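You operate a simulated robot arm through the tools that you are given. There is no shell and no other tool. Be economical: measure what you need, move in short steps, check, and stop when the job is done.

The job below is to be done with a simulated robot arm. You get a single attempt, and the scene is never put back.

Task
Pack the purple tray on the door side top. At the end: the black napkin roll stands on top of the orange broom comb; the silver strainer is in the purple tray; the black stopper is in the purple tray; the white soda pot from the door side top is in the purple tray; whatever was shut is shut again. Leave all else as you found it, and nothing knocked over.

Only the result counts: the job must be done as asked and must still hold three seconds after the hand-in. Knocking over, shifting, dropping, spilling or breaking anything else fails it. A push-on lid holds only when it is set on centred and level and pressed home; a screw cap is set on level and turned clockwise until tight. Flat cloth is picked up by pressing the open fingertips on it (5 to 10 N) and closing them slowly along it; thin cloth reads only 2 to 8 mm in the jaws.

Robot
A 7-joint arm with a two-finger parallel gripper, fixed in place. Base frame: the origin is at the foot of the arm, x ahead of it, y to its left, z up. Readings come in mm, rad, newtons and seconds.
Its first joint turns from -1.152 to 1.152 rad. Payload 1.57 kg.
The TCP is the grasp point between the finger pads, 30 mm short of the fingertips. In the tool frame z runs along the fingers and y along their closing line. Largest opening 110 mm; finger width 24, thickness 12; the body of the gripper, 48 by 112 mm, starts 78 mm behind the TCP.
Orientation is that of the tool frame in the base frame, as a unit quaternion [w, x, y, z]. With the fingers straight down and closing along the base's y, the tool's x points along the base's -x, its y along +y and its z along -z.

Tools
- The arm moves only by the tool move_arm. Its argument "increments" is a list of rows, each a list of 3 entries, a list of its own where there are three numbers: the shift along the tool's x, y, z in mm, then the turn, a rotation vector about the tool's x, y, z in rad, then the closure, from 0 (fully open) to 1 (shut). In form: [[[x, y, z], [ax, ay, az], jaw], ...]. A call has 1 to 8 rows; each row shifts and turns the commanded pose from where the row before left it, along the tool's axes as they then stand. Rows are played at 5 a second. More than 50 mm and 0.15 rad between two rows, or a gripper value outside its range, and nothing of the call is played. Where a pose cannot be reached the arm comes as near as it can. A force on the tool above 40 N (or 10 N above the force at the start of the call, whichever is more), or a blocked arm, ends the call early, and 0.2 s more pass. Each finger travels about 108 mm/s and halts on what it meets, pressing with about 26 N; the grip force reading is that of the motor and also rises with nothing between the fingers. The clock runs only during rows and for 0.2 s after the last one: add rows that do not move to give the fingers time. It gives the time, the measured TCP pose, the force on the tool (base axes), the opening and the grip force at its end, in the units of the frame above (readings bear some noise).
- Cameras (640 x 400 px; columns grow to the right, rows downward): "scene" is fixed at [180.4, -415.7, 1391.6]; the picture's right is [0.54, -0.84, 0.00], its down [-0.59, -0.37, -0.72] and it looks along [0.61, 0.39, -0.69] (base axes); focal length 214 px, centre (320, 200). "wrist" rides on the gripper at [70, 16, -141] in the tool frame; the picture's right is [-0.23, 0.97, 0.00], its down [-0.86, -0.20, -0.48] and it looks along [-0.47, -0.11, 0.88] (tool axes); focal length 222 px, centre (320, 200). There is no depth. A picture from a camera that has moved, and an enlarged one, comes with that camera's place and axes in the base frame and with its lens.
- snapshot(camera): a new picture of that camera. It takes no simulated time.
- enlarge(camera, box): a new picture of the part [left, top, right, bottom] of that camera's present view, enlarged. It takes no simulated time.
- finish_job(): hands the job in; it is judged then, once.

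Work in short steps. Places have to be worked out from the pictures, the camera data and where the tool is seen: move nearer, look again, correct. Check each grasp and each placing, and mend what went wrong. You have 120 turns and 76 pictures in all, those below and enlarged ones among them. Open the gripper and draw the arm clear of the work before you hand the job in, unless the task says otherwise; then end with one line.

The tools are called after "Call:" by a JSON object that holds its "api" and its "payload". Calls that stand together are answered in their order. move_arm: Moves the arm, as the interface text tells. Its arguments: {"type":"object","properties":{"increments":{"type":"array","items":{"type":"array"}}},"required":["increments"]} The other tools are called the same way: snapshot (camera) takes a picture; enlarge (camera, box) takes an enlarged picture of a part of a camera's view; finish_job () hands the job in.

At the start:

```text
clock: 0.0
position: [440.6, -94.4, 1261.1]
ee_rot: [-0.001, 0.0, 1.0, 0.0]
wrist_force: [0.8, 0.6, -0.3]
opening: 110.0
grip_force: 0.1
```

scene: 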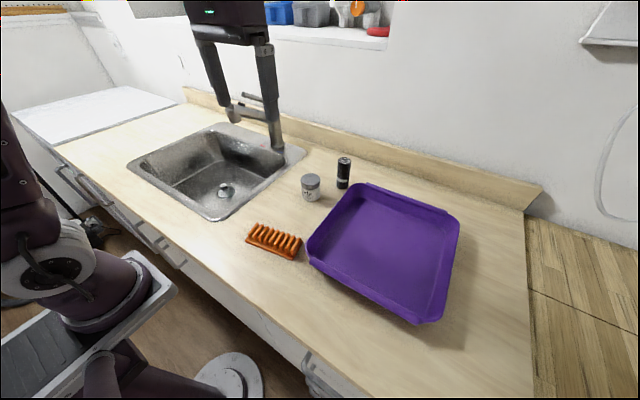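
wrist: 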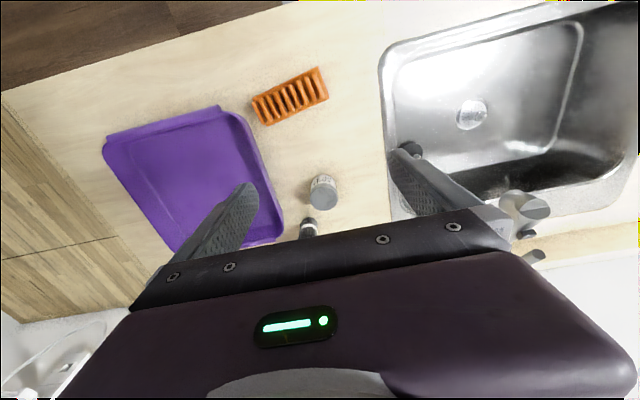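

I'll take closer looks at the counter, the sink and the drawers to identify the objects.

Call:
{"api": "enlarge", "payload": {"camera": "scene", "box": [220, 130, 380, 270]}}

Call:
{"api": "enlarge", "payload": {"camera": "scene", "box": [120, 70, 300, 230]}}

Call:
{"api": "enlarge", "payload": {"camera": "scene", "box": [240, 0, 400, 60]}}

Call:
{"api": "enlarge", "payload": {"camera": "scene", "box": [0, 80, 360, 400]}}

Call:
{"api": "enlarge", "payload": {"camera": "wrist", "box": [240, 50, 560, 250]}}

```text
2.86 times, centred on (300, 200) of scene
camera zoom: at [180.4, -415.7, 1391.6], right [0.54, -0.84, 0.0], down [-0.59, -0.37, -0.72], along [0.61, 0.39, -0.69], focal length 613 px, centre (377, 200)
```

zoom: 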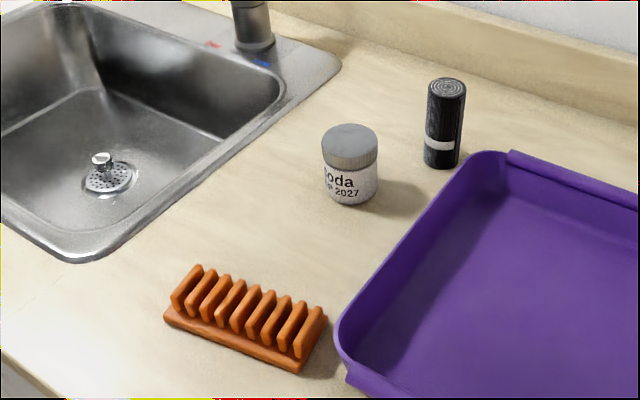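

```text
2.50 times, centred on (210, 150) of scene
camera zoom: at [180.4, -415.7, 1391.6], right [0.54, -0.84, 0.0], down [-0.59, -0.37, -0.72], along [0.61, 0.39, -0.69], focal length 536 px, centre (595, 325)
```

zoom: 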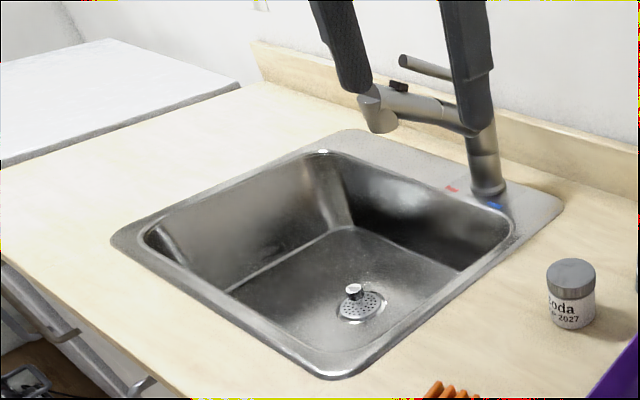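

```text
4.00 times, centred on (320, 30) of scene
camera zoom: at [180.4, -415.7, 1391.6], right [0.54, -0.84, 0.0], down [-0.59, -0.37, -0.72], along [0.61, 0.39, -0.69], focal length 858 px, centre (320, 880)
```

zoom: 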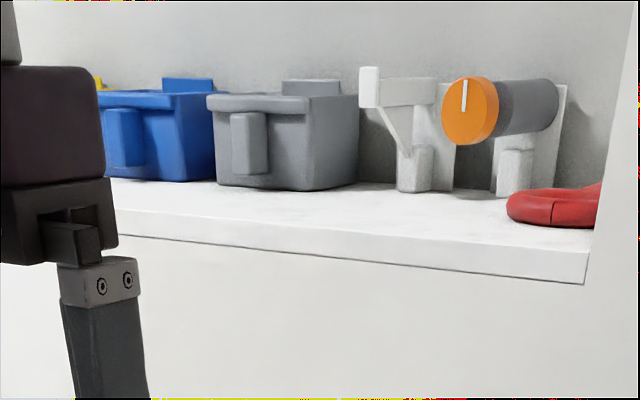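

```text
1.25 times, centred on (180, 240) of scene
camera zoom: at [180.4, -415.7, 1391.6], right [0.54, -0.84, 0.0], down [-0.59, -0.37, -0.72], along [0.61, 0.39, -0.69], focal length 268 px, centre (495, 150)
```

zoom: 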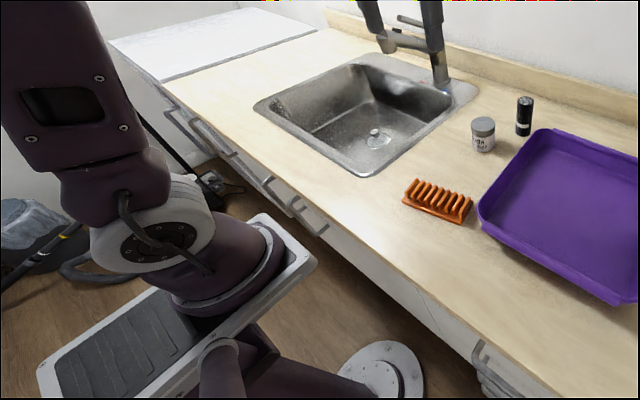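

```text
2.00 times, centred on (400, 150) of wrist
camera zoom: at [371.6, -78.1, 1403.4], right [0.23, 0.97, 0.0], down [0.86, -0.2, 0.48], along [0.47, -0.11, -0.88], focal length 444 px, centre (160, 300)
```

zoom: 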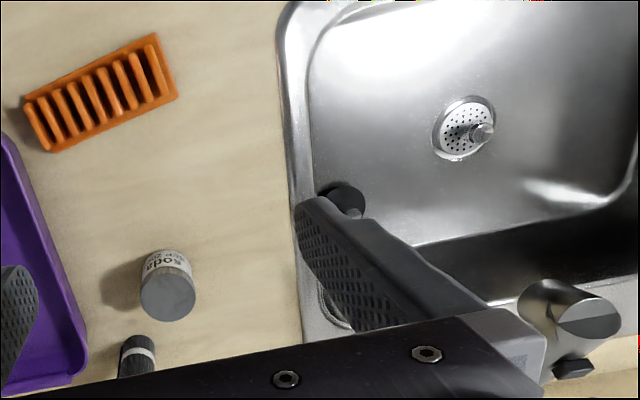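

Triangulating both views, the countertop is at about z≈920 and the sink floor is near 749. Pot ≈ (595,-117), roll ≈ (697,-176), comb ≈ (393,-139), strainer in the sink drain ≈ (555,320), stopper in the sink ≈ (616,144). I move lower for a better look at the pot and roll.

Call:
{"api": "move_arm", "payload": {"increments": [[[-10, -6, 40], [0, 0, 0], 0], [[-10, -6, 40], [0, 0, 0], 0], [[-10, -6, 40], [0, 0, 0], 0], [[0, 0, 0], [0, 0, 0], 0]]}}

Call:
{"api": "snapshot", "payload": {"camera": "wrist"}}

```text
clock: 1.0
position: [469.6, -112.5, 1139.6]
ee_rot: [0.0, 0.0, 1.0, 0.0]
wrist_force: [1.4, -0.9, -0.1]
opening: 109.9
grip_force: 0.0
```

```text
68 pictures are left
camera wrist: at [401.1, -96.7, 1282.9], right [0.23, 0.97, 0.0], down [0.85, -0.2, 0.48], along [0.47, -0.11, -0.88], focal length 222 px, centre (320, 200)
```

wrist: 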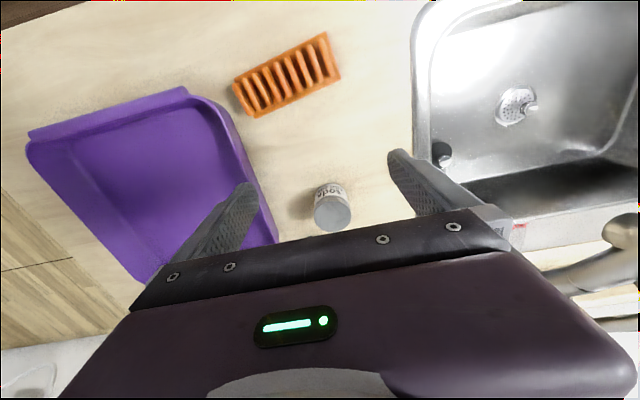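

Estimates of the pot differ by ~15 mm, so I hover over it at a safe height and check against the scene view.

Call:
{"api": "move_arm", "payload": {"increments": [[[-38, -3, 10], [0, 0, 0], 0], [[-38, -3, 20], [0, 0, 0], 0], [[-39, -3, 30], [0, 0, 0], 0], [[0, 0, 0], [0, 0, 0], 0]]}}

Call:
{"api": "enlarge", "payload": {"camera": "scene", "box": [240, 90, 400, 230]}}

Call:
{"api": "snapshot", "payload": {"camera": "wrist"}}

```text
clock: 2.0
position: [584.9, -120.8, 1081.3]
ee_rot: [0.0, 0.001, 1.0, -0.001]
wrist_force: [1.2, 0.0, -0.2]
opening: 109.7
grip_force: 0.0
```

```text
2.86 times, centred on (320, 160) of scene
camera zoom: at [180.5, -415.7, 1391.6], right [0.54, -0.84, 0.0], down [-0.59, -0.37, -0.72], along [0.61, 0.39, -0.69], focal length 613 px, centre (320, 314)
```

zoom: 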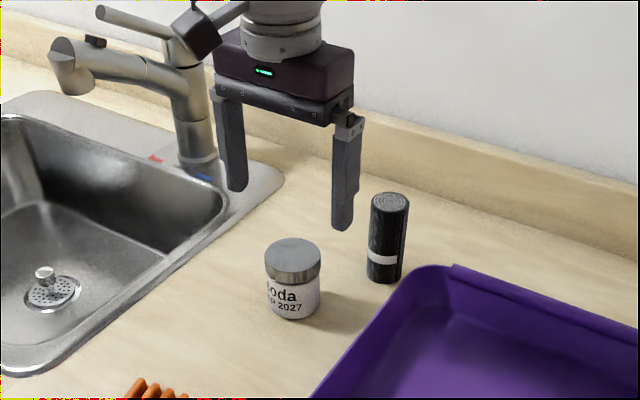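

```text
66 pictures are left
camera wrist: at [515.8, -105.6, 1223.1], right [0.23, 0.97, 0.0], down [0.86, -0.2, 0.48], along [0.47, -0.11, -0.88], focal length 222 px, centre (320, 200)
```

wrist: 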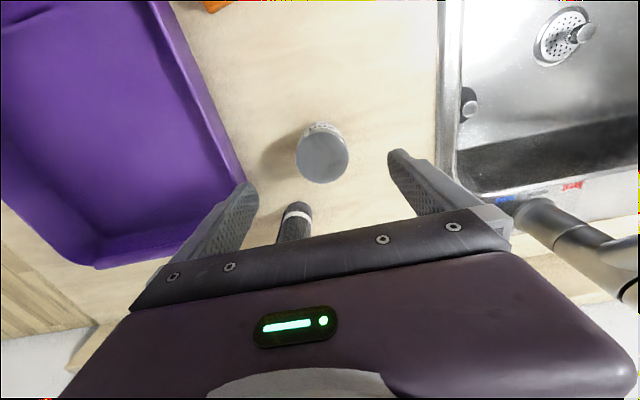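

The pot triangulates to (588,-121), top z≈1005, with counter ≈ 922. The TCP is centred over it, so I descend to z≈962 with the jaws open.

Call:
{"api": "move_arm", "payload": {"increments": [[[-3, 0, 40], [0, 0, 0], 0], [[0, 0, 40], [0, 0, 0], 0], [[0, 0, 25], [0, 0, 0], 0], [[0, 0, 12], [0, 0, 0], 0], [[0, 0, 0], [0, 0, 0], 0]]}}

Call:
{"api": "enlarge", "payload": {"camera": "scene", "box": [240, 90, 400, 230]}}

```text
clock: 3.2
position: [587.6, -121.8, 963.1]
ee_rot: [-0.001, -0.001, 1.0, 0.0]
wrist_force: [0.1, 0.0, -0.6]
opening: 110.1
grip_force: 0.1
```

```text
2.86 times, centred on (320, 160) of scene
camera zoom: at [180.4, -415.7, 1391.6], right [0.54, -0.84, 0.0], down [-0.59, -0.37, -0.72], along [0.61, 0.39, -0.69], focal length 613 px, centre (320, 314)
```

zoom: 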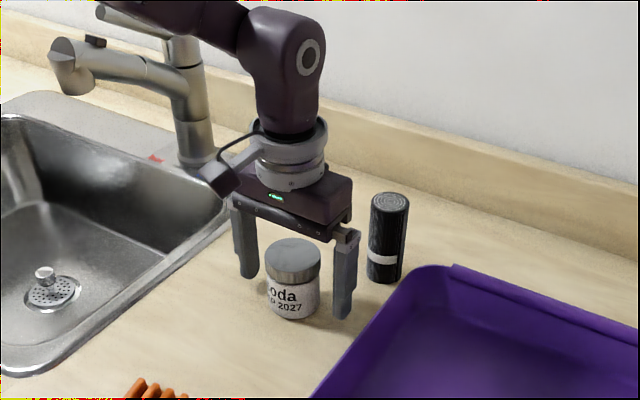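

Fingers straddle the pot nicely; I close on it.

Call:
{"api": "move_arm", "payload": {"increments": [[[0, 0, 0], [0, 0, 0], 0.3], [[0, 0, 0], [0, 0, 0], 0.6], [[0, 0, 0], [0, 0, 0], 0.6], [[0, 0, 0], [0, 0, 0], 0.6]]}}

```text
clock: 4.2
position: [588.7, -120.8, 963.8]
ee_rot: [0.0, 0.0, 1.0, 0.0]
wrist_force: [-0.2, 1.3, 0.3]
opening: 58.1
grip_force: 25.2
```

Pot held (58 mm). I lift it and carry it to over the tray's left part, around (565,-315).

Call:
{"api": "move_arm", "payload": {"increments": [[[0, 0, -40], [0, 0, 0], 0.6], [[0, 0, -40], [0, 0, 0], 0.6], [[6, -30, -10], [0, 0, 0], 0.6], [[6, -40, 0], [0, 0, 0], 0.6], [[6, -42, 0], [0, 0, 0], 0.6], [[6, -42, 0], [0, 0, 0], 0.6], [[0, -40, 0], [0, 0, 0], 0.6], [[0, 0, 0], [0, 0, 0], 0.6]]}}

Call:
{"api": "snapshot", "payload": {"camera": "scene"}}

Call:
{"api": "snapshot", "payload": {"camera": "wrist"}}

```text
clock: 6.0
position: [563.1, -314.7, 1056.3]
ee_rot: [0.0, 0.0, 1.0, 0.0]
wrist_force: [0.7, -0.1, -2.5]
opening: 57.7
grip_force: 26.1
```

```text
64 pictures are left
```

scene: 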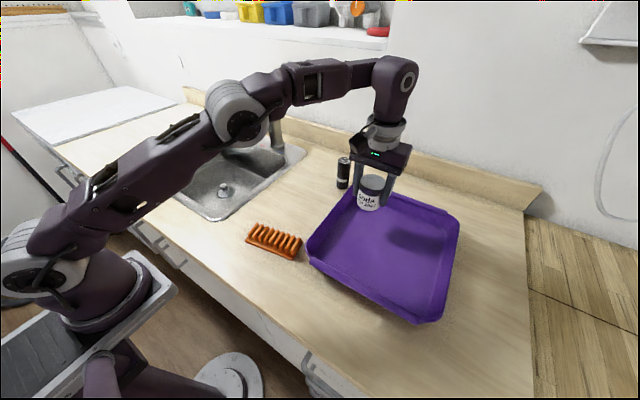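

```text
63 pictures are left
camera wrist: at [493.7, -298.6, 1198.5], right [0.23, 0.97, 0.0], down [0.86, -0.2, 0.48], along [0.47, -0.11, -0.88], focal length 222 px, centre (320, 200)
```

wrist: 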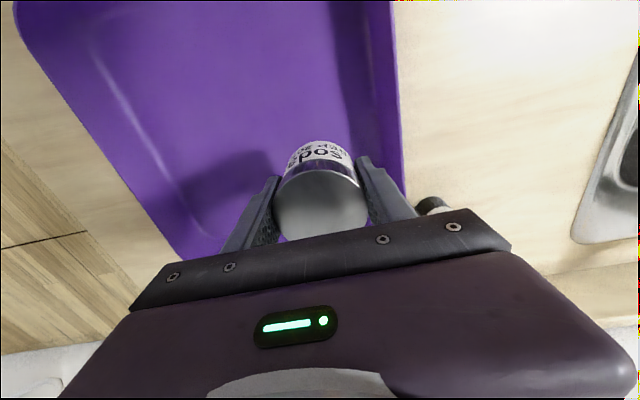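

Held upright over the tray. I shift 30 mm further in, descend to near the tray floor, and then creep.

Call:
{"api": "move_arm", "payload": {"increments": [[[0, -30, 10], [0, 0, 0], 0.6], [[0, 0, 35], [0, 0, 0], 0.6], [[0, 0, 30], [0, 0, 0], 0.6], [[0, 0, 6], [0, 0, 0], 0.6], [[0, 0, 3], [0, 0, 0], 0.6], [[0, 0, 0], [0, 0, 0], 0.6]]}}

Call:
{"api": "enlarge", "payload": {"camera": "scene", "box": [300, 130, 460, 270]}}

```text
clock: 7.4
position: [564.4, -344.7, 970.2]
ee_rot: [0.0, 0.0, 1.0, 0.0]
wrist_force: [-0.1, -0.9, -1.3]
opening: 57.9
grip_force: 25.7
out of reach, approached as far as the arm can: row 1
```

```text
2.86 times, centred on (380, 200) of scene
camera zoom: at [180.5, -415.7, 1391.6], right [0.54, -0.84, 0.0], down [-0.59, -0.37, -0.72], along [0.61, 0.39, -0.69], focal length 613 px, centre (149, 200)
```

zoom: 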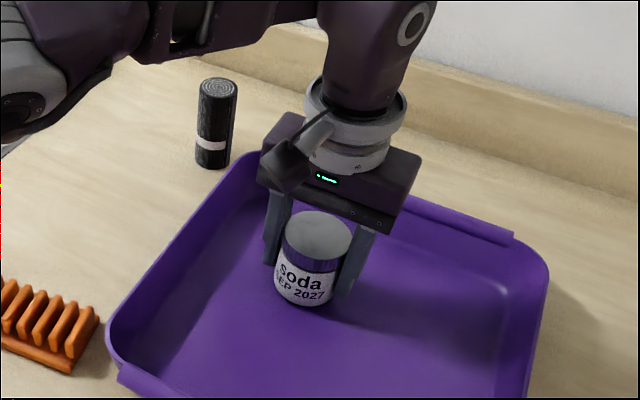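

Almost on the tray floor; I creep down until contact shows in the force.

Call:
{"api": "move_arm", "payload": {"increments": [[[0, 0, 2], [0, 0, 0], 0.6], [[0, 0, 1], [0, 0, 0], 0.6], [[0, 0, 1], [0, 0, 0], 0.6], [[0, 0, 0], [0, 0, 0], 0.6]]}}

```text
clock: 8.4
position: [564.4, -345.4, 968.1]
ee_rot: [0.001, 0.0, 1.0, -0.001]
wrist_force: [0.9, 1.4, 19.1]
opening: 57.9
grip_force: 26.5
```

Contact at 19 N: the pot is on the tray floor. I relieve slightly, release, and lift clear.

Call:
{"api": "move_arm", "payload": {"increments": [[[0, 0, -1], [0, 0, 0], 0.6], [[0, 0, 0], [0, 0, 0], 0.4], [[0, 0, 0], [0, 0, 0], 0.28], [[0, 0, 0], [0, 0, 0], 0.28], [[0, 0, -35], [0, 0, 0], 0.28], [[0, 0, -45], [0, 0, 0], 0.28], [[0, 0, -45], [0, 0, 0], 0.28], [[0, 0, 0], [0, 0, 0], 0.28]]}}

Call:
{"api": "enlarge", "payload": {"camera": "scene", "box": [300, 130, 460, 270]}}

```text
clock: 10.2
position: [549.2, -333.2, 1064.2]
ee_rot: [0.0, -0.004, 1.0, 0.0]
wrist_force: [0.0, -0.1, 0.2]
opening: 79.4
grip_force: 0.1
out of reach, approached as far as the arm can: row 6, 7
```

```text
2.86 times, centred on (380, 200) of scene
camera zoom: at [180.4, -415.7, 1391.6], right [0.54, -0.84, 0.0], down [-0.59, -0.37, -0.72], along [0.61, 0.39, -0.69], focal length 613 px, centre (149, 200)
```

zoom: 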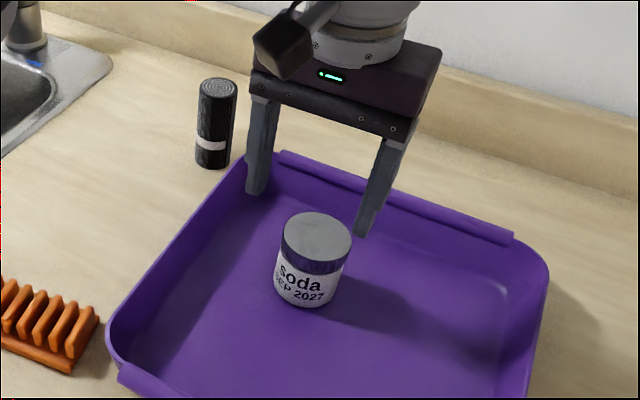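

The pot is in place upright. The roll lies at about (688,-179), beyond straight-down reach (~645–680), so I'll approach it with the tool tilted outward about 0.4 rad. First I move across and tilt.

Call:
{"api": "move_arm", "payload": {"increments": [[[0, 40, -10], [0, 0, 0], 0.3], [[0, 40, 0], [0, 0, 0], 0.3], [[0, 40, 0], [0, -0.1, 0], 0.3], [[0, 34, 0], [0, -0.1, 0], 0.3], [[0, 0, 0], [0, -0.1, 0], 0.3], [[0, 0, 0], [0, -0.1, 0], 0.3], [[0, 0, 0], [0, 0, 0], 0.3]]}}

Call:
{"api": "snapshot", "payload": {"camera": "wrist"}}

Call:
{"api": "enlarge", "payload": {"camera": "scene", "box": [280, 90, 440, 230]}}

```text
clock: 11.8
position: [550.5, -180.8, 1072.8]
ee_rot: [0.199, 0.0, 0.98, 0.0]
wrist_force: [0.6, 0.3, -0.4]
opening: 76.9
grip_force: 0.0
```

```text
60 pictures are left
camera wrist: at [432.1, -164.8, 1177.2], right [0.21, 0.97, 0.09], down [0.6, -0.2, 0.77], along [0.77, -0.11, -0.63], focal length 222 px, centre (320, 200)
```

wrist: 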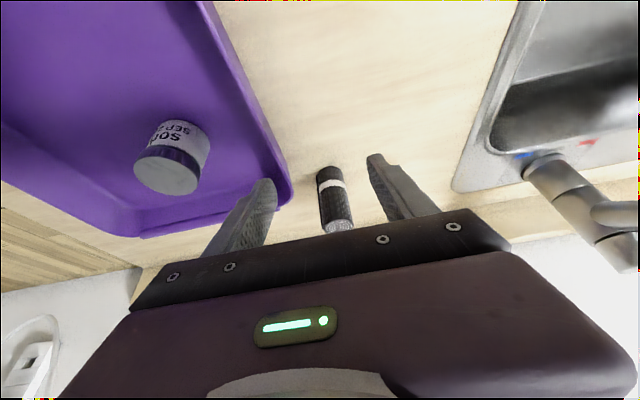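

```text
2.86 times, centred on (360, 160) of scene
camera zoom: at [180.4, -415.7, 1391.6], right [0.54, -0.84, 0.0], down [-0.59, -0.37, -0.72], along [0.61, 0.39, -0.69], focal length 613 px, centre (206, 314)
```

zoom: 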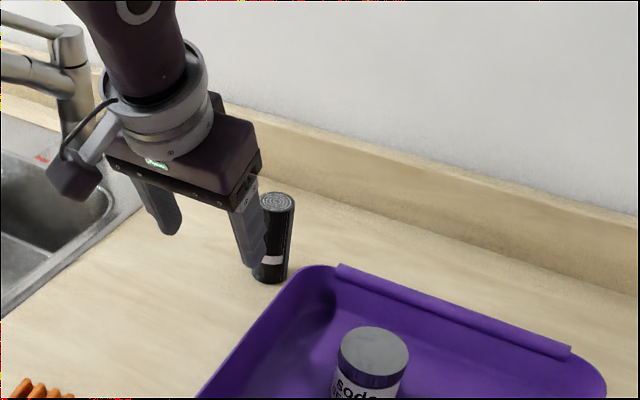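

The roll triangulates to (693,-178), top z≈1020, about 40 mm thick. I descend in front of it to z≈990 and advance to x≈640, jaws at 70 mm, then check.

Call:
{"api": "move_arm", "payload": {"increments": [[[-2, 1, 46], [0, 0, 0], 0.34], [[-2, 1, 46], [0, 0, 0], 0.34], [[-23, 1, 9.7], [0, 0, 0], 0.34], [[-23, 0, 9.7], [0, 0, 0], 0.34], [[0, 0, 0], [0, 0, 0], 0.34]]}}

Call:
{"api": "snapshot", "payload": {"camera": "wrist"}}

Call:
{"api": "enlarge", "payload": {"camera": "scene", "box": [280, 90, 440, 230]}}

```text
clock: 13.0
position: [636.7, -176.6, 988.7]
ee_rot: [0.199, 0.0, 0.98, 0.0]
wrist_force: [0.5, 0.6, 1.1]
opening: 72.7
grip_force: 0.0
```

```text
58 pictures are left
camera wrist: at [518.9, -161.1, 1093.4], right [0.21, 0.97, 0.09], down [0.6, -0.2, 0.77], along [0.77, -0.11, -0.63], focal length 222 px, centre (320, 200)
```

wrist: 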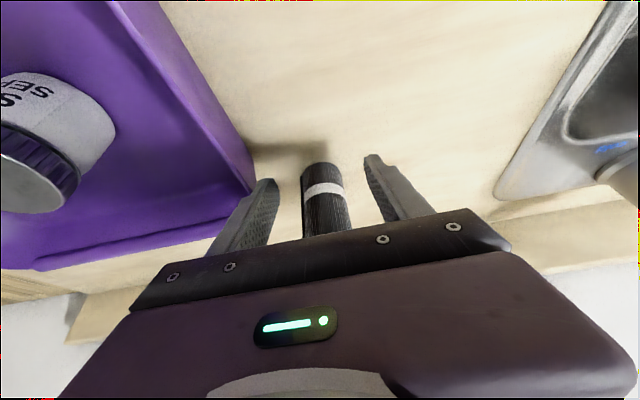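

```text
2.86 times, centred on (360, 160) of scene
camera zoom: at [180.5, -415.7, 1391.6], right [0.54, -0.84, 0.0], down [-0.59, -0.37, -0.72], along [0.61, 0.39, -0.69], focal length 613 px, centre (206, 314)
```

zoom: 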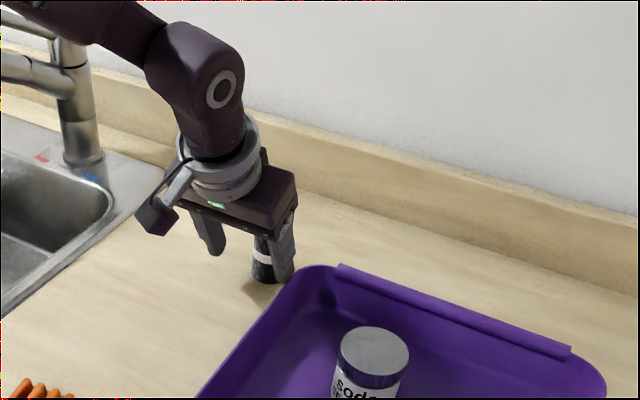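

The roll is centred between the fingers (centre ≈ (690,-180)). I advance the remaining ~53 mm.

Call:
{"api": "move_arm", "payload": {"increments": [[[-16.5, -1, 7], [0, 0, 0], 0.34], [[-16.5, -1, 7], [0, 0, 0], 0.34], [[-16, 0, 7], [0, 0, 0], 0.34], [[0, 0, 0], [0, 0, 0], 0.34]]}}

Call:
{"api": "snapshot", "payload": {"camera": "wrist"}}

Call:
{"api": "enlarge", "payload": {"camera": "scene", "box": [300, 110, 400, 210]}}

```text
clock: 14.0
position: [693.3, -178.2, 989.5]
ee_rot: [0.198, 0.0, 0.98, 0.001]
wrist_force: [-0.2, 0.4, -0.1]
opening: 72.6
grip_force: 0.1
```

```text
56 pictures are left
camera wrist: at [574.2, -163.6, 1093.9], right [0.21, 0.97, 0.09], down [0.6, -0.2, 0.77], along [0.77, -0.11, -0.63], focal length 222 px, centre (320, 200)
```

wrist: 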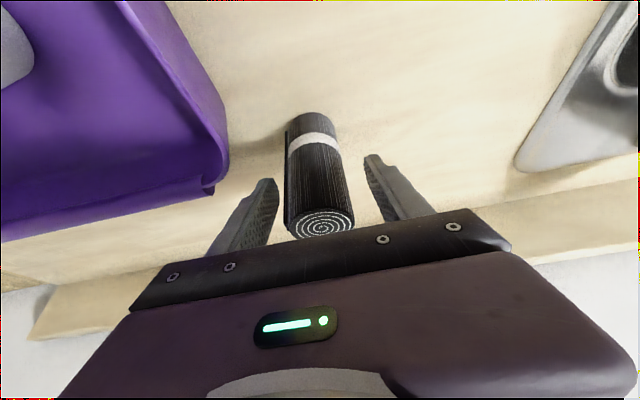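

```text
4.00 times, centred on (350, 160) of scene
camera zoom: at [180.4, -415.7, 1391.6], right [0.54, -0.84, 0.0], down [-0.59, -0.37, -0.72], along [0.61, 0.39, -0.69], focal length 858 px, centre (200, 360)
```

zoom: 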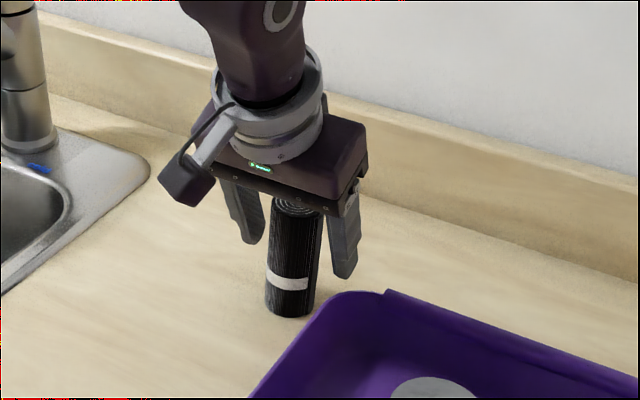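

Centred: roll axis ≈ (690,-178.5), TCP (693,-178). I close.

Call:
{"api": "move_arm", "payload": {"increments": [[[0, 0, 0], [0, 0, 0], 0.45], [[0, 0, 0], [0, 0, 0], 0.55], [[0, 0, 0], [0, 0, 0], 0.65], [[0, 0, 0], [0, 0, 0], 0.8], [[0, 0, 0], [0, 0, 0], 0.8]]}}

```text
clock: 15.2
position: [693.4, -180.0, 989.9]
ee_rot: [0.198, 0.0, 0.98, 0.0]
wrist_force: [-0.2, 0.3, 0.2]
opening: 41.1
grip_force: 26.2
```

Roll gripped (41 mm). I lift straight up, then draw back toward the robot and take a look at the comb.

Call:
{"api": "move_arm", "payload": {"increments": [[[-6, 0, -14], [0, 0, 0], 0.8], [[-6, 0, -14], [0, 0, 0], 0.8], [[26, 3, -22], [0, 0, 0], 0.8], [[26, 3, -22], [0, 0, 0], 0.8], [[26, 3, -22], [0, 0, 0], 0.8], [[26, 3, -22], [0, 0, 0], 0.8], [[0, 0, 0], [0, 0, 0], 0.8]]}}

Call:
{"api": "enlarge", "payload": {"camera": "scene", "box": [200, 130, 360, 270]}}

Call:
{"api": "enlarge", "payload": {"camera": "scene", "box": [235, 210, 315, 270]}}

```text
clock: 16.8
position: [561.6, -162.9, 1063.1]
ee_rot: [0.199, 0.0, 0.98, 0.0]
wrist_force: [-0.8, -0.5, -2.1]
opening: 41.2
grip_force: 25.6
```

```text
2.86 times, centred on (280, 200) of scene
camera zoom: at [180.4, -415.7, 1391.6], right [0.54, -0.84, 0.0], down [-0.59, -0.37, -0.72], along [0.61, 0.39, -0.69], focal length 613 px, centre (434, 200)
```

zoom: 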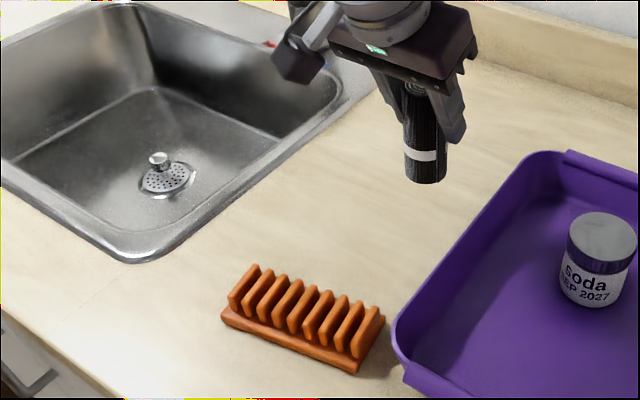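

```text
6.67 times, centred on (275, 240) of scene
camera zoom: at [180.4, -415.7, 1391.6], right [0.54, -0.84, 0.0], down [-0.59, -0.37, -0.72], along [0.61, 0.39, -0.69], focal length 1430 px, centre (620, -67)
```

zoom: 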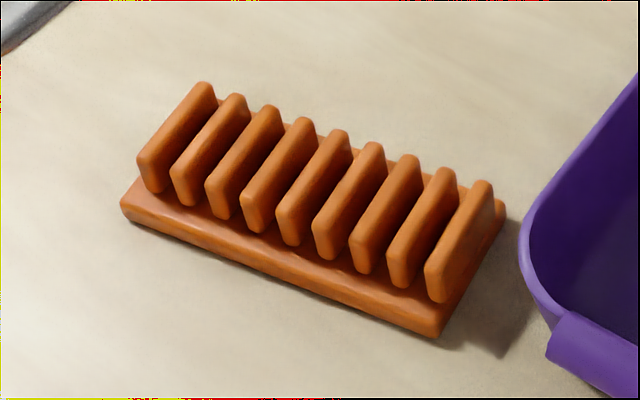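

Comb centre (rib tops) is at about (398,-137), rib tops near z≈948. I carry the roll above it, bottom some 28 mm clear.

Call:
{"api": "move_arm", "payload": {"increments": [[[39, 6.2, -11.6], [0, 0, 0], 0.8], [[39, 6.2, -11.6], [0, 0, 0], 0.8], [[39, 6.2, -11.6], [0, 0, 0], 0.8], [[39, 6.2, -11.6], [0, 0, 0], 0.8], [[0, 0, 0], [0, 0, 0], 0.8]]}}

Call:
{"api": "enlarge", "payload": {"camera": "scene", "box": [215, 150, 335, 270]}}

Call:
{"api": "snapshot", "payload": {"camera": "wrist"}}

```text
clock: 18.0
position: [399.4, -141.8, 1043.8]
ee_rot: [0.199, 0.0, 0.98, 0.0]
wrist_force: [0.9, -0.2, -0.6]
opening: 40.7
grip_force: 26.3
```

```text
3.33 times, centred on (275, 210) of scene
camera zoom: at [180.4, -415.7, 1391.6], right [0.54, -0.84, 0.0], down [-0.59, -0.37, -0.72], along [0.61, 0.39, -0.69], focal length 715 px, centre (470, 167)
```

zoom: 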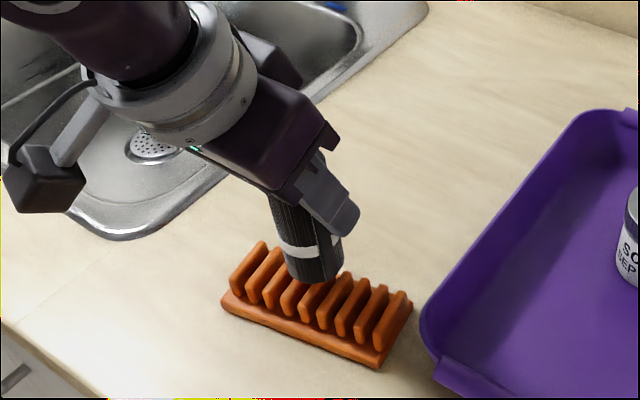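

```text
51 pictures are left
camera wrist: at [281.6, -126.1, 1148.9], right [0.21, 0.97, 0.09], down [0.6, -0.2, 0.77], along [0.77, -0.11, -0.63], focal length 222 px, centre (320, 200)
```

wrist: 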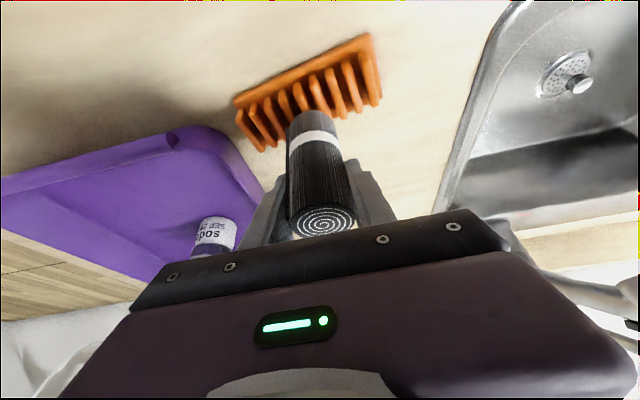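

The roll is vertical and centred over the comb within a few mm (comb centre ≈ (394,-138)). I nudge y by +4 and lower to just above the ribs.

Call:
{"api": "move_arm", "payload": {"increments": [[[3.9, 4, 9.2], [0, 0, 0], 0.8], [[2, 0, 4.6], [0, 0, 0], 0.8], [[0, 0, 0], [0, 0, 0], 0.8]]}}

Call:
{"api": "enlarge", "payload": {"camera": "scene", "box": [235, 200, 325, 270]}}

```text
clock: 18.8
position: [400.7, -138.3, 1027.6]
ee_rot: [0.199, -0.001, 0.98, 0.0]
wrist_force: [0.0, -0.1, -1.2]
opening: 41.1
grip_force: 26.0
```

```text
5.71 times, centred on (280, 235) of scene
camera zoom: at [180.4, -415.7, 1391.6], right [0.54, -0.84, 0.0], down [-0.59, -0.37, -0.72], along [0.61, 0.39, -0.69], focal length 1226 px, centre (549, 0)
```

zoom: 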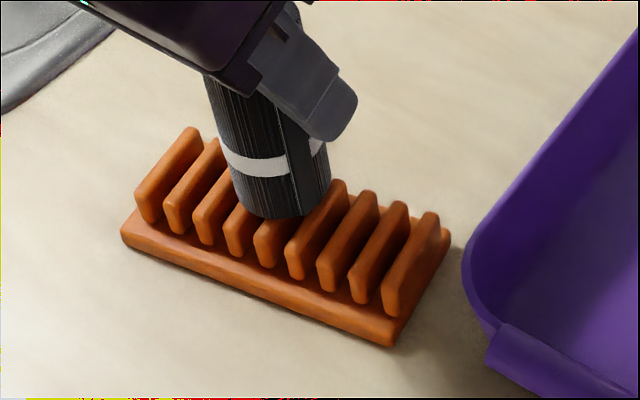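

The roll would land about 6–8 mm toward the camera of the rib centre line; I correct by (+5,+3) and lower gently.

Call:
{"api": "move_arm", "payload": {"increments": [[[-4.6, 3, 1.9], [0, 0, 0], 0.8], [[1.6, 0, 3.7], [0, 0, 0], 0.8], [[0.8, 0, 1.8], [0, 0, 0], 0.8], [[0.4, 0, 0.9], [0, 0, 0], 0.8], [[0, 0, 0], [0, 0, 0], 0.8]]}}

Call:
{"api": "enlarge", "payload": {"camera": "scene", "box": [235, 200, 325, 270]}}

```text
clock: 20.0
position: [405.7, -136.7, 1022.8]
ee_rot: [0.2, 0.0, 0.98, 0.0]
wrist_force: [4.7, 0.5, 22.4]
opening: 40.9
grip_force: 25.8
```

```text
5.71 times, centred on (280, 235) of scene
camera zoom: at [180.3, -415.6, 1391.7], right [0.54, -0.84, 0.0], down [-0.59, -0.37, -0.72], along [0.61, 0.39, -0.69], focal length 1226 px, centre (549, 0)
```

zoom: 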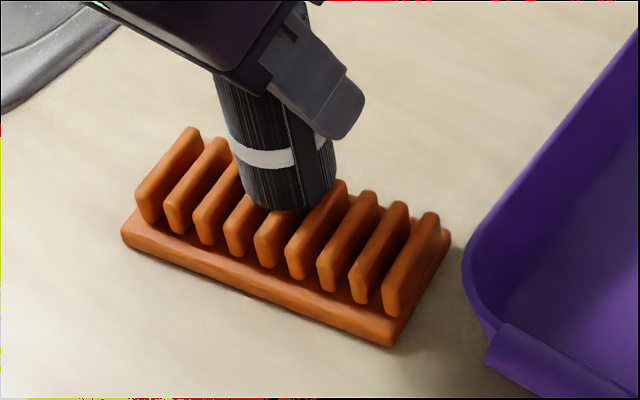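

Contact at 22 N and the roll is seated centrally across the middle ribs. I relieve a bit, open slowly, and back off along the tool axis.

Call:
{"api": "move_arm", "payload": {"increments": [[[-0.6, 0, -1.2], [0, 0, 0], 0.8], [[0, 0, 0], [0, 0, 0], 0.6], [[0, 0, 0], [0, 0, 0], 0.55], [[0, 0, 0], [0, 0, 0], 0.45], [[0, 0, 0], [0, 0, 0], 0.4], [[0, 0, 0], [0, 0, 0], 0.4]]}}

Call:
{"api": "snapshot", "payload": {"camera": "wrist"}}

```text
clock: 21.4
position: [407.3, -135.1, 1023.3]
ee_rot: [0.198, 0.0, 0.98, 0.001]
wrist_force: [0.4, 0.5, -0.2]
opening: 65.8
grip_force: 0.1
```

```text
48 pictures are left
camera wrist: at [287.9, -119.7, 1127.3], right [0.21, 0.97, 0.09], down [0.6, -0.2, 0.77], along [0.77, -0.11, -0.63], focal length 222 px, centre (320, 200)
```

wrist: 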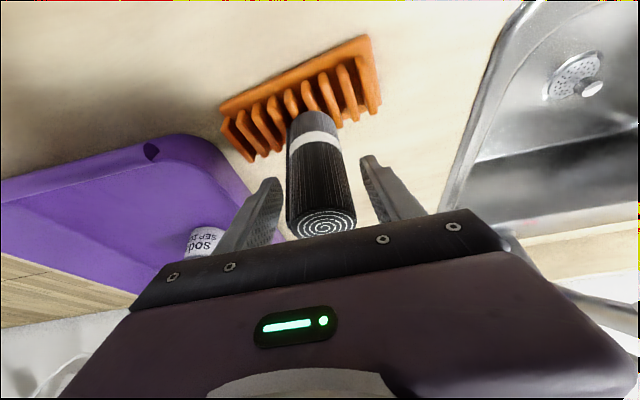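

The roll stands free with clearance both sides. I retreat along the tool axis, then right the tool.

Call:
{"api": "move_arm", "payload": {"increments": [[[0, 0, -25], [0, 0, 0], 0.4], [[0, 0, -40], [0, 0, 0], 0.4], [[0, 0, -45], [0, 0, 0], 0.4], [[0, 20, -30], [0, 0.1, 0], 0.3], [[0, 30, 0], [0, 0.1, 0], 0.2], [[0, 40, 0], [0, 0.1, 0], 0.1], [[0, 40, 0], [0, 0.1, 0], 0], [[0, 0, 0], [0, 0, 0], 0]]}}

Call:
{"api": "enlarge", "payload": {"camera": "scene", "box": [200, 130, 360, 270]}}

Call:
{"api": "snapshot", "payload": {"camera": "wrist"}}

```text
clock: 23.2
position: [352.6, -3.1, 1152.4]
ee_rot: [-0.001, 0.0, 1.0, 0.0]
wrist_force: [-0.8, 0.5, 0.5]
opening: 109.9
grip_force: 0.0
```

```text
2.86 times, centred on (280, 200) of scene
camera zoom: at [180.5, -415.7, 1391.6], right [0.54, -0.84, 0.0], down [-0.59, -0.37, -0.72], along [0.61, 0.39, -0.69], focal length 613 px, centre (434, 200)
```

zoom: 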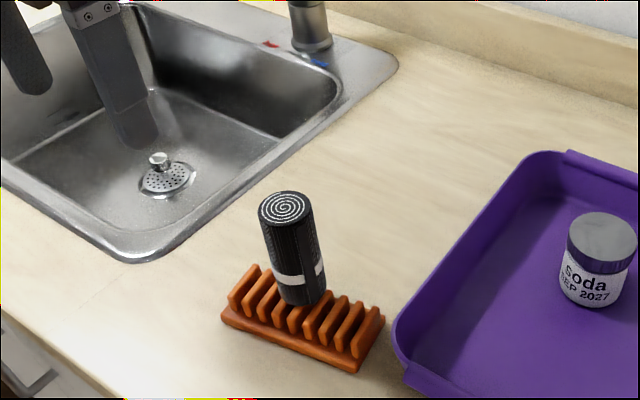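

```text
46 pictures are left
camera wrist: at [283.8, 11.7, 1293.5], right [0.23, 0.97, 0.0], down [0.86, -0.2, 0.48], along [0.46, -0.11, -0.88], focal length 222 px, centre (320, 200)
```

wrist: 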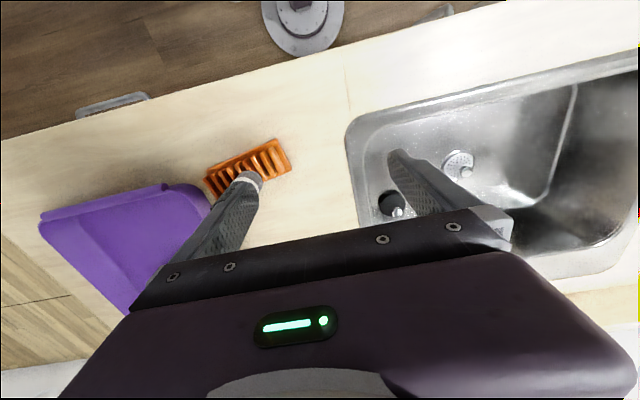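

The roll stands on the comb. Next I move to where the wrist camera sees the sink, stopper and faucet.

Call:
{"api": "move_arm", "payload": {"increments": [[[-5, 40, 0], [0, 0, 0], 0], [[-5, 40, 0], [0, 0, 0], 0], [[-5, 40, 0], [0, 0, 0], 0], [[-5, 40, 0], [0, 0, 0], 0], [[0, 40, 0], [0, 0, 0], 0], [[0, 0, 0], [0, 0, 0], 0]]}}

Call:
{"api": "snapshot", "payload": {"camera": "wrist"}}

Call:
{"api": "snapshot", "payload": {"camera": "scene"}}

```text
clock: 24.6
position: [373.7, 195.6, 1150.5]
ee_rot: [0.0, 0.0, 1.0, -0.001]
wrist_force: [-0.4, -0.5, -0.5]
opening: 110.1
grip_force: 0.1
```

```text
45 pictures are left
camera wrist: at [305.2, 210.4, 1292.4], right [0.23, 0.97, 0.0], down [0.85, -0.2, 0.48], along [0.47, -0.11, -0.88], focal length 222 px, centre (320, 200)
```

wrist: 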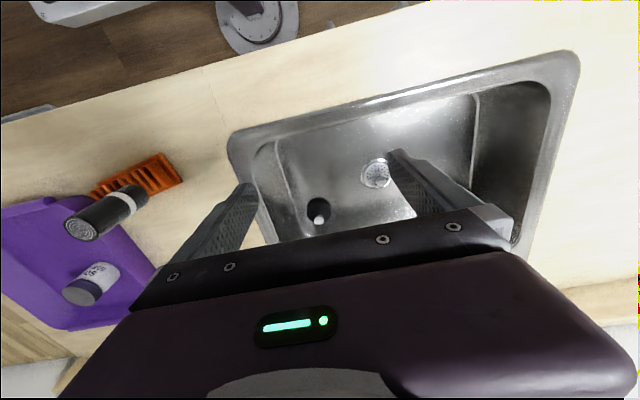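

```text
44 pictures are left
```

scene: 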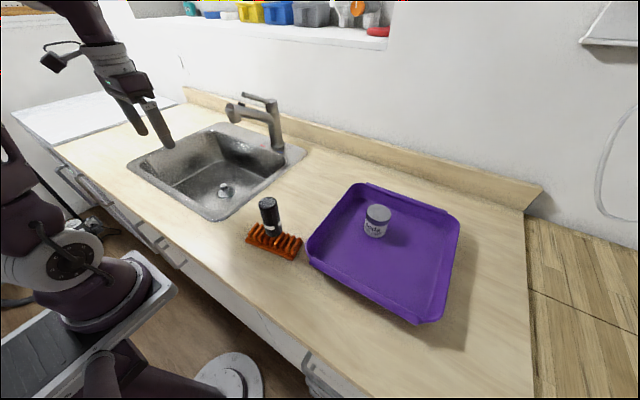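

I enlarge the stopper and strainer to see their shape.

Call:
{"api": "enlarge", "payload": {"camera": "wrist", "box": [280, 130, 420, 230]}}

Call:
{"api": "enlarge", "payload": {"camera": "scene", "box": [190, 80, 310, 210]}}

```text
4.00 times, centred on (350, 180) of wrist
camera zoom: at [305.2, 210.4, 1292.4], right [0.23, 0.97, 0.0], down [0.85, -0.2, 0.48], along [0.47, -0.11, -0.88], focal length 888 px, centre (200, 280)
```

zoom: 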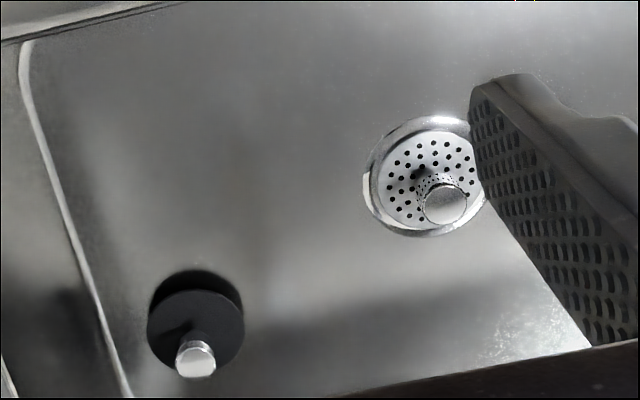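

```text
3.08 times, centred on (250, 145) of scene
camera zoom: at [180.5, -415.7, 1391.6], right [0.54, -0.84, 0.0], down [-0.59, -0.37, -0.72], along [0.61, 0.39, -0.69], focal length 660 px, centre (535, 369)
```

zoom: 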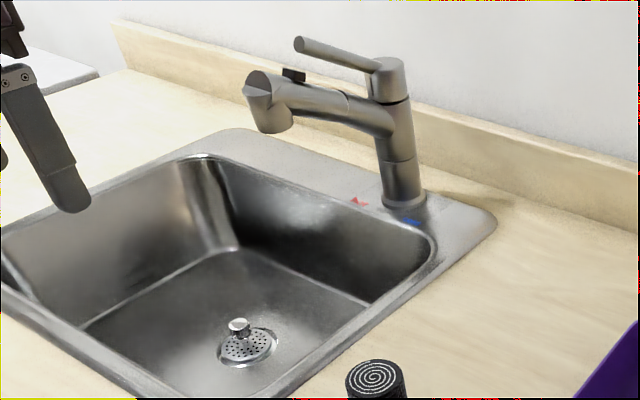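

Both have knobs (~28 mm thick, ~35 mm tall). Strainer ≈ (550,302); stopper ≈ (613,135), close beneath the spout (tip ≈ (600,180,z 1090+)). Strainer first: I approach to (500,285,1020) and look.

Call:
{"api": "move_arm", "payload": {"increments": [[[-32, 22, 20], [0, 0, 0], 0], [[-32, 22, 35], [0, 0, 0], 0], [[-32, 22, 35], [0, 0, 0], 0], [[-31, 23, 40], [0, 0, 0], 0.3], [[0, 0, 0], [0, 0, 0], 0.4]]}}

Call:
{"api": "snapshot", "payload": {"camera": "wrist"}}

Call:
{"api": "enlarge", "payload": {"camera": "scene", "box": [160, 70, 300, 220]}}

```text
refused: row 2 steps farther than a row can; nothing moved
```

```text
41 pictures are left
camera wrist: at [305.2, 210.4, 1292.4], right [0.23, 0.97, 0.0], down [0.85, -0.2, 0.48], along [0.47, -0.11, -0.88], focal length 222 px, centre (320, 200)
```

wrist: 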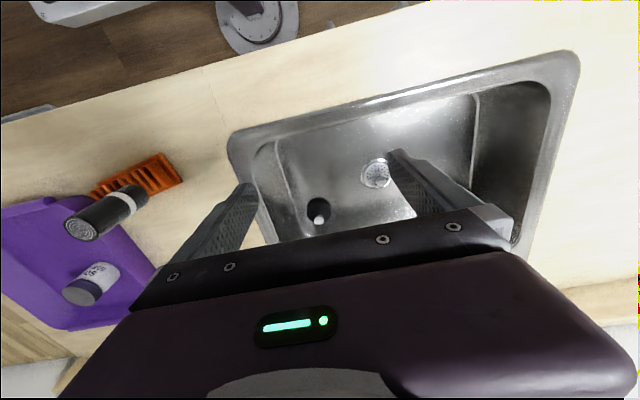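

```text
2.67 times, centred on (230, 145) of scene
camera zoom: at [180.5, -415.7, 1391.6], right [0.54, -0.84, 0.0], down [-0.59, -0.37, -0.72], along [0.61, 0.39, -0.69], focal length 572 px, centre (560, 347)
```

zoom: 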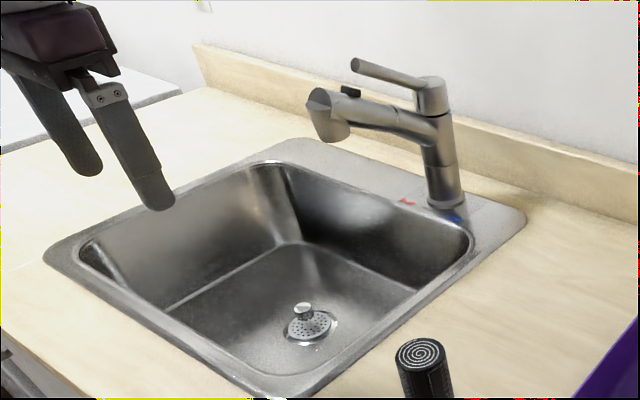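

The row was too long and nothing moved; I repeat with shorter steps.

Call:
{"api": "move_arm", "payload": {"increments": [[[-25, 18, 20], [0, 0, 0], 0], [[-25, 18, 28], [0, 0, 0], 0], [[-25, 18, 28], [0, 0, 0], 0], [[-25, 18, 28], [0, 0, 0], 0.3], [[-25, 18, 28], [0, 0, 0], 0.4], [[0, 0, 0], [0, 0, 0], 0.4]]}}

Call:
{"api": "snapshot", "payload": {"camera": "wrist"}}

Call:
{"api": "enlarge", "payload": {"camera": "scene", "box": [160, 70, 300, 220]}}

```text
clock: 26.0
position: [496.7, 283.5, 1019.3]
ee_rot: [0.001, 0.0, 1.0, 0.0]
wrist_force: [0.0, -0.5, 0.5]
opening: 65.7
grip_force: 0.1
```

```text
39 pictures are left
camera wrist: at [427.6, 298.5, 1161.6], right [0.23, 0.97, 0.0], down [0.85, -0.2, 0.48], along [0.47, -0.11, -0.88], focal length 222 px, centre (320, 200)
```

wrist: 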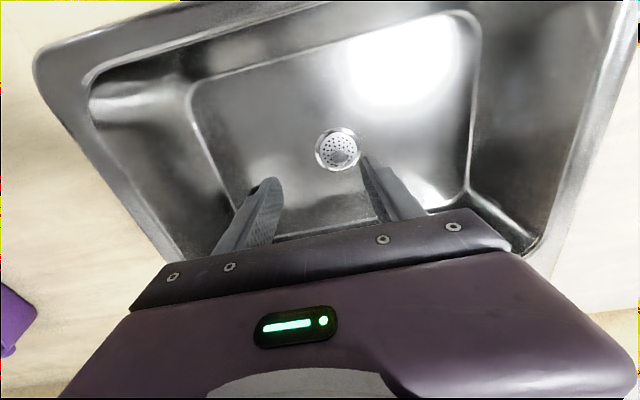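

```text
2.67 times, centred on (230, 145) of scene
camera zoom: at [180.5, -415.7, 1391.6], right [0.54, -0.84, 0.0], down [-0.59, -0.37, -0.72], along [0.61, 0.39, -0.69], focal length 572 px, centre (560, 347)
```

zoom: 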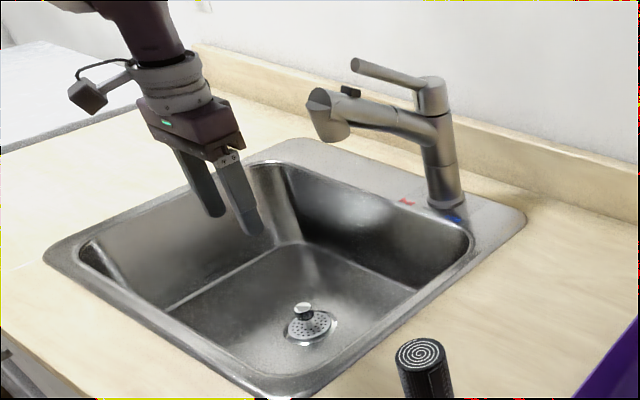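

Refined: strainer knob ≈ (547,305). I move over it and descend to z≈890.

Call:
{"api": "move_arm", "payload": {"increments": [[[-17, 7.3, 30], [0, 0, 0], 0.4], [[-17, 7.3, 30], [0, 0, 0], 0.4], [[-16.5, 7, 35], [0, 0, 0], 0.4], [[0, 0, 35], [0, 0, 0], 0.4], [[0, 0, 0], [0, 0, 0], 0.4]]}}

Call:
{"api": "snapshot", "payload": {"camera": "wrist"}}

Call:
{"api": "enlarge", "payload": {"camera": "scene", "box": [190, 120, 280, 220]}}

```text
clock: 27.2
position: [547.6, 304.6, 888.0]
ee_rot: [0.001, 0.0, 1.0, 0.0]
wrist_force: [0.0, -0.1, 1.3]
opening: 66.1
grip_force: 0.2
```

```text
37 pictures are left
camera wrist: at [478.5, 320.7, 1030.7], right [0.23, 0.97, 0.0], down [0.86, -0.2, 0.48], along [0.47, -0.11, -0.88], focal length 222 px, centre (320, 200)
```

wrist: 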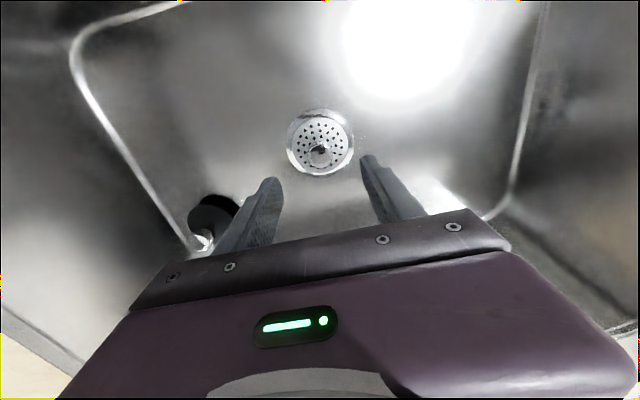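

```text
4.00 times, centred on (235, 170) of scene
camera zoom: at [180.4, -415.7, 1391.6], right [0.54, -0.84, 0.0], down [-0.59, -0.37, -0.72], along [0.61, 0.39, -0.69], focal length 858 px, centre (660, 320)
```

zoom: 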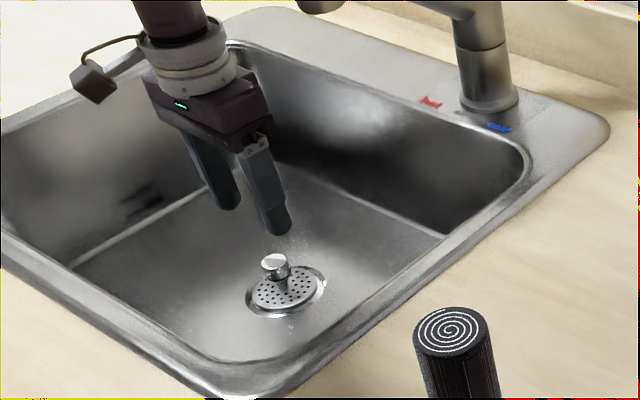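

TCP is over the knob (≈(548,302), knob top z≈812, plate ≈ 778). I descend so the fingertips stop just above the plate.

Call:
{"api": "move_arm", "payload": {"increments": [[[0, -2, 35], [0, 0, 0], 0.4], [[0, 0, 25], [0, 0, 0], 0.4], [[0, 0, 10], [0, 0, 0], 0.4], [[0, 0, 0], [0, 0, 0], 0.4]]}}

Call:
{"api": "snapshot", "payload": {"camera": "wrist"}}

Call:
{"api": "enlarge", "payload": {"camera": "scene", "box": [200, 150, 260, 210]}}

```text
clock: 28.2
position: [548.4, 304.1, 818.7]
ee_rot: [-0.001, -0.001, 1.0, 0.0]
wrist_force: [-0.3, 1.3, 0.5]
opening: 65.9
grip_force: 0.0
```

```text
35 pictures are left
camera wrist: at [479.2, 319.2, 961.6], right [0.23, 0.97, 0.0], down [0.86, -0.2, 0.48], along [0.47, -0.11, -0.88], focal length 222 px, centre (320, 200)
```

wrist: 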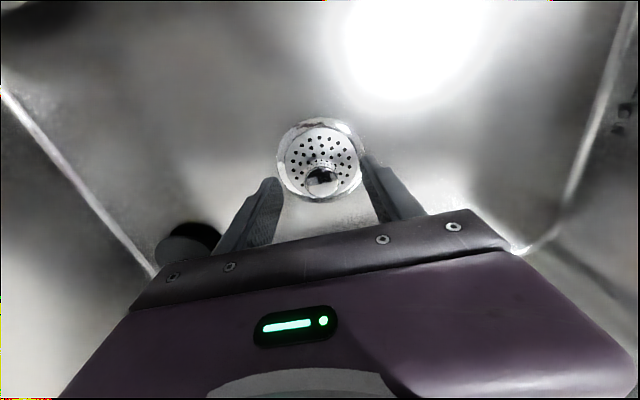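

```text
6.67 times, centred on (230, 180) of scene
camera zoom: at [180.4, -415.7, 1391.6], right [0.54, -0.84, 0.0], down [-0.59, -0.37, -0.72], along [0.61, 0.39, -0.69], focal length 1430 px, centre (920, 333)
```

zoom: 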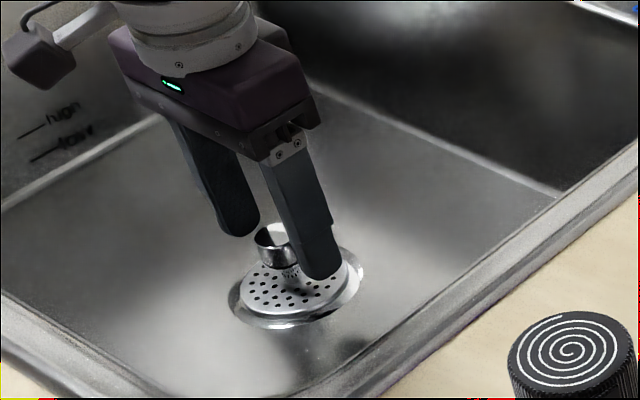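

Knob is centred between the fingers. I go 6 mm lower for a fuller grip and close on it.

Call:
{"api": "move_arm", "payload": {"increments": [[[0, 0, 3], [0, 0, 0], 0.4], [[0, 0, 3], [0, 0, 0], 0.5], [[0, 0, 0], [0, 0, 0], 0.65], [[0, 0, 0], [0, 0, 0], 0.8], [[0, 0, 0], [0, 0, 0], 0.9], [[0, 0, 0], [0, 0, 0], 0.9]]}}

```text
clock: 29.6
position: [547.4, 302.4, 814.0]
ee_rot: [0.0, -0.001, 1.0, 0.0]
wrist_force: [1.3, 0.8, 1.3]
opening: 25.5
grip_force: 25.8
```

Strainer knob gripped. I lift straight up out of the sink and check.

Call:
{"api": "move_arm", "payload": {"increments": [[[0, 0, -15], [0, 0, 0], 0.9], [[0, 0, -40], [0, 0, 0], 0.9], [[0, 0, -45], [0, 0, 0], 0.9], [[5, 0, -45], [0, 0, 0], 0.9], [[15, 0, -45], [0, 0, 0], 0.9], [[25, -10, -40], [0, 0, 0], 0.9], [[0, 0, 0], [0, 0, 0], 0.9]]}}

Call:
{"api": "snapshot", "payload": {"camera": "scene"}}

```text
clock: 31.2
position: [498.8, 293.6, 1042.9]
ee_rot: [0.0, 0.0, 1.0, -0.001]
wrist_force: [0.4, 0.3, -0.1]
opening: 25.4
grip_force: 25.9
```

```text
33 pictures are left
```

scene: 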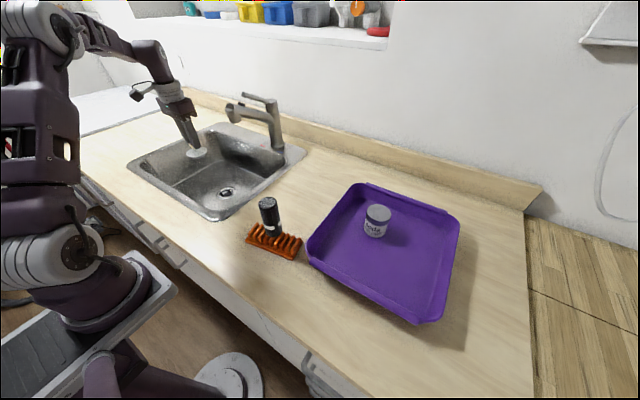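

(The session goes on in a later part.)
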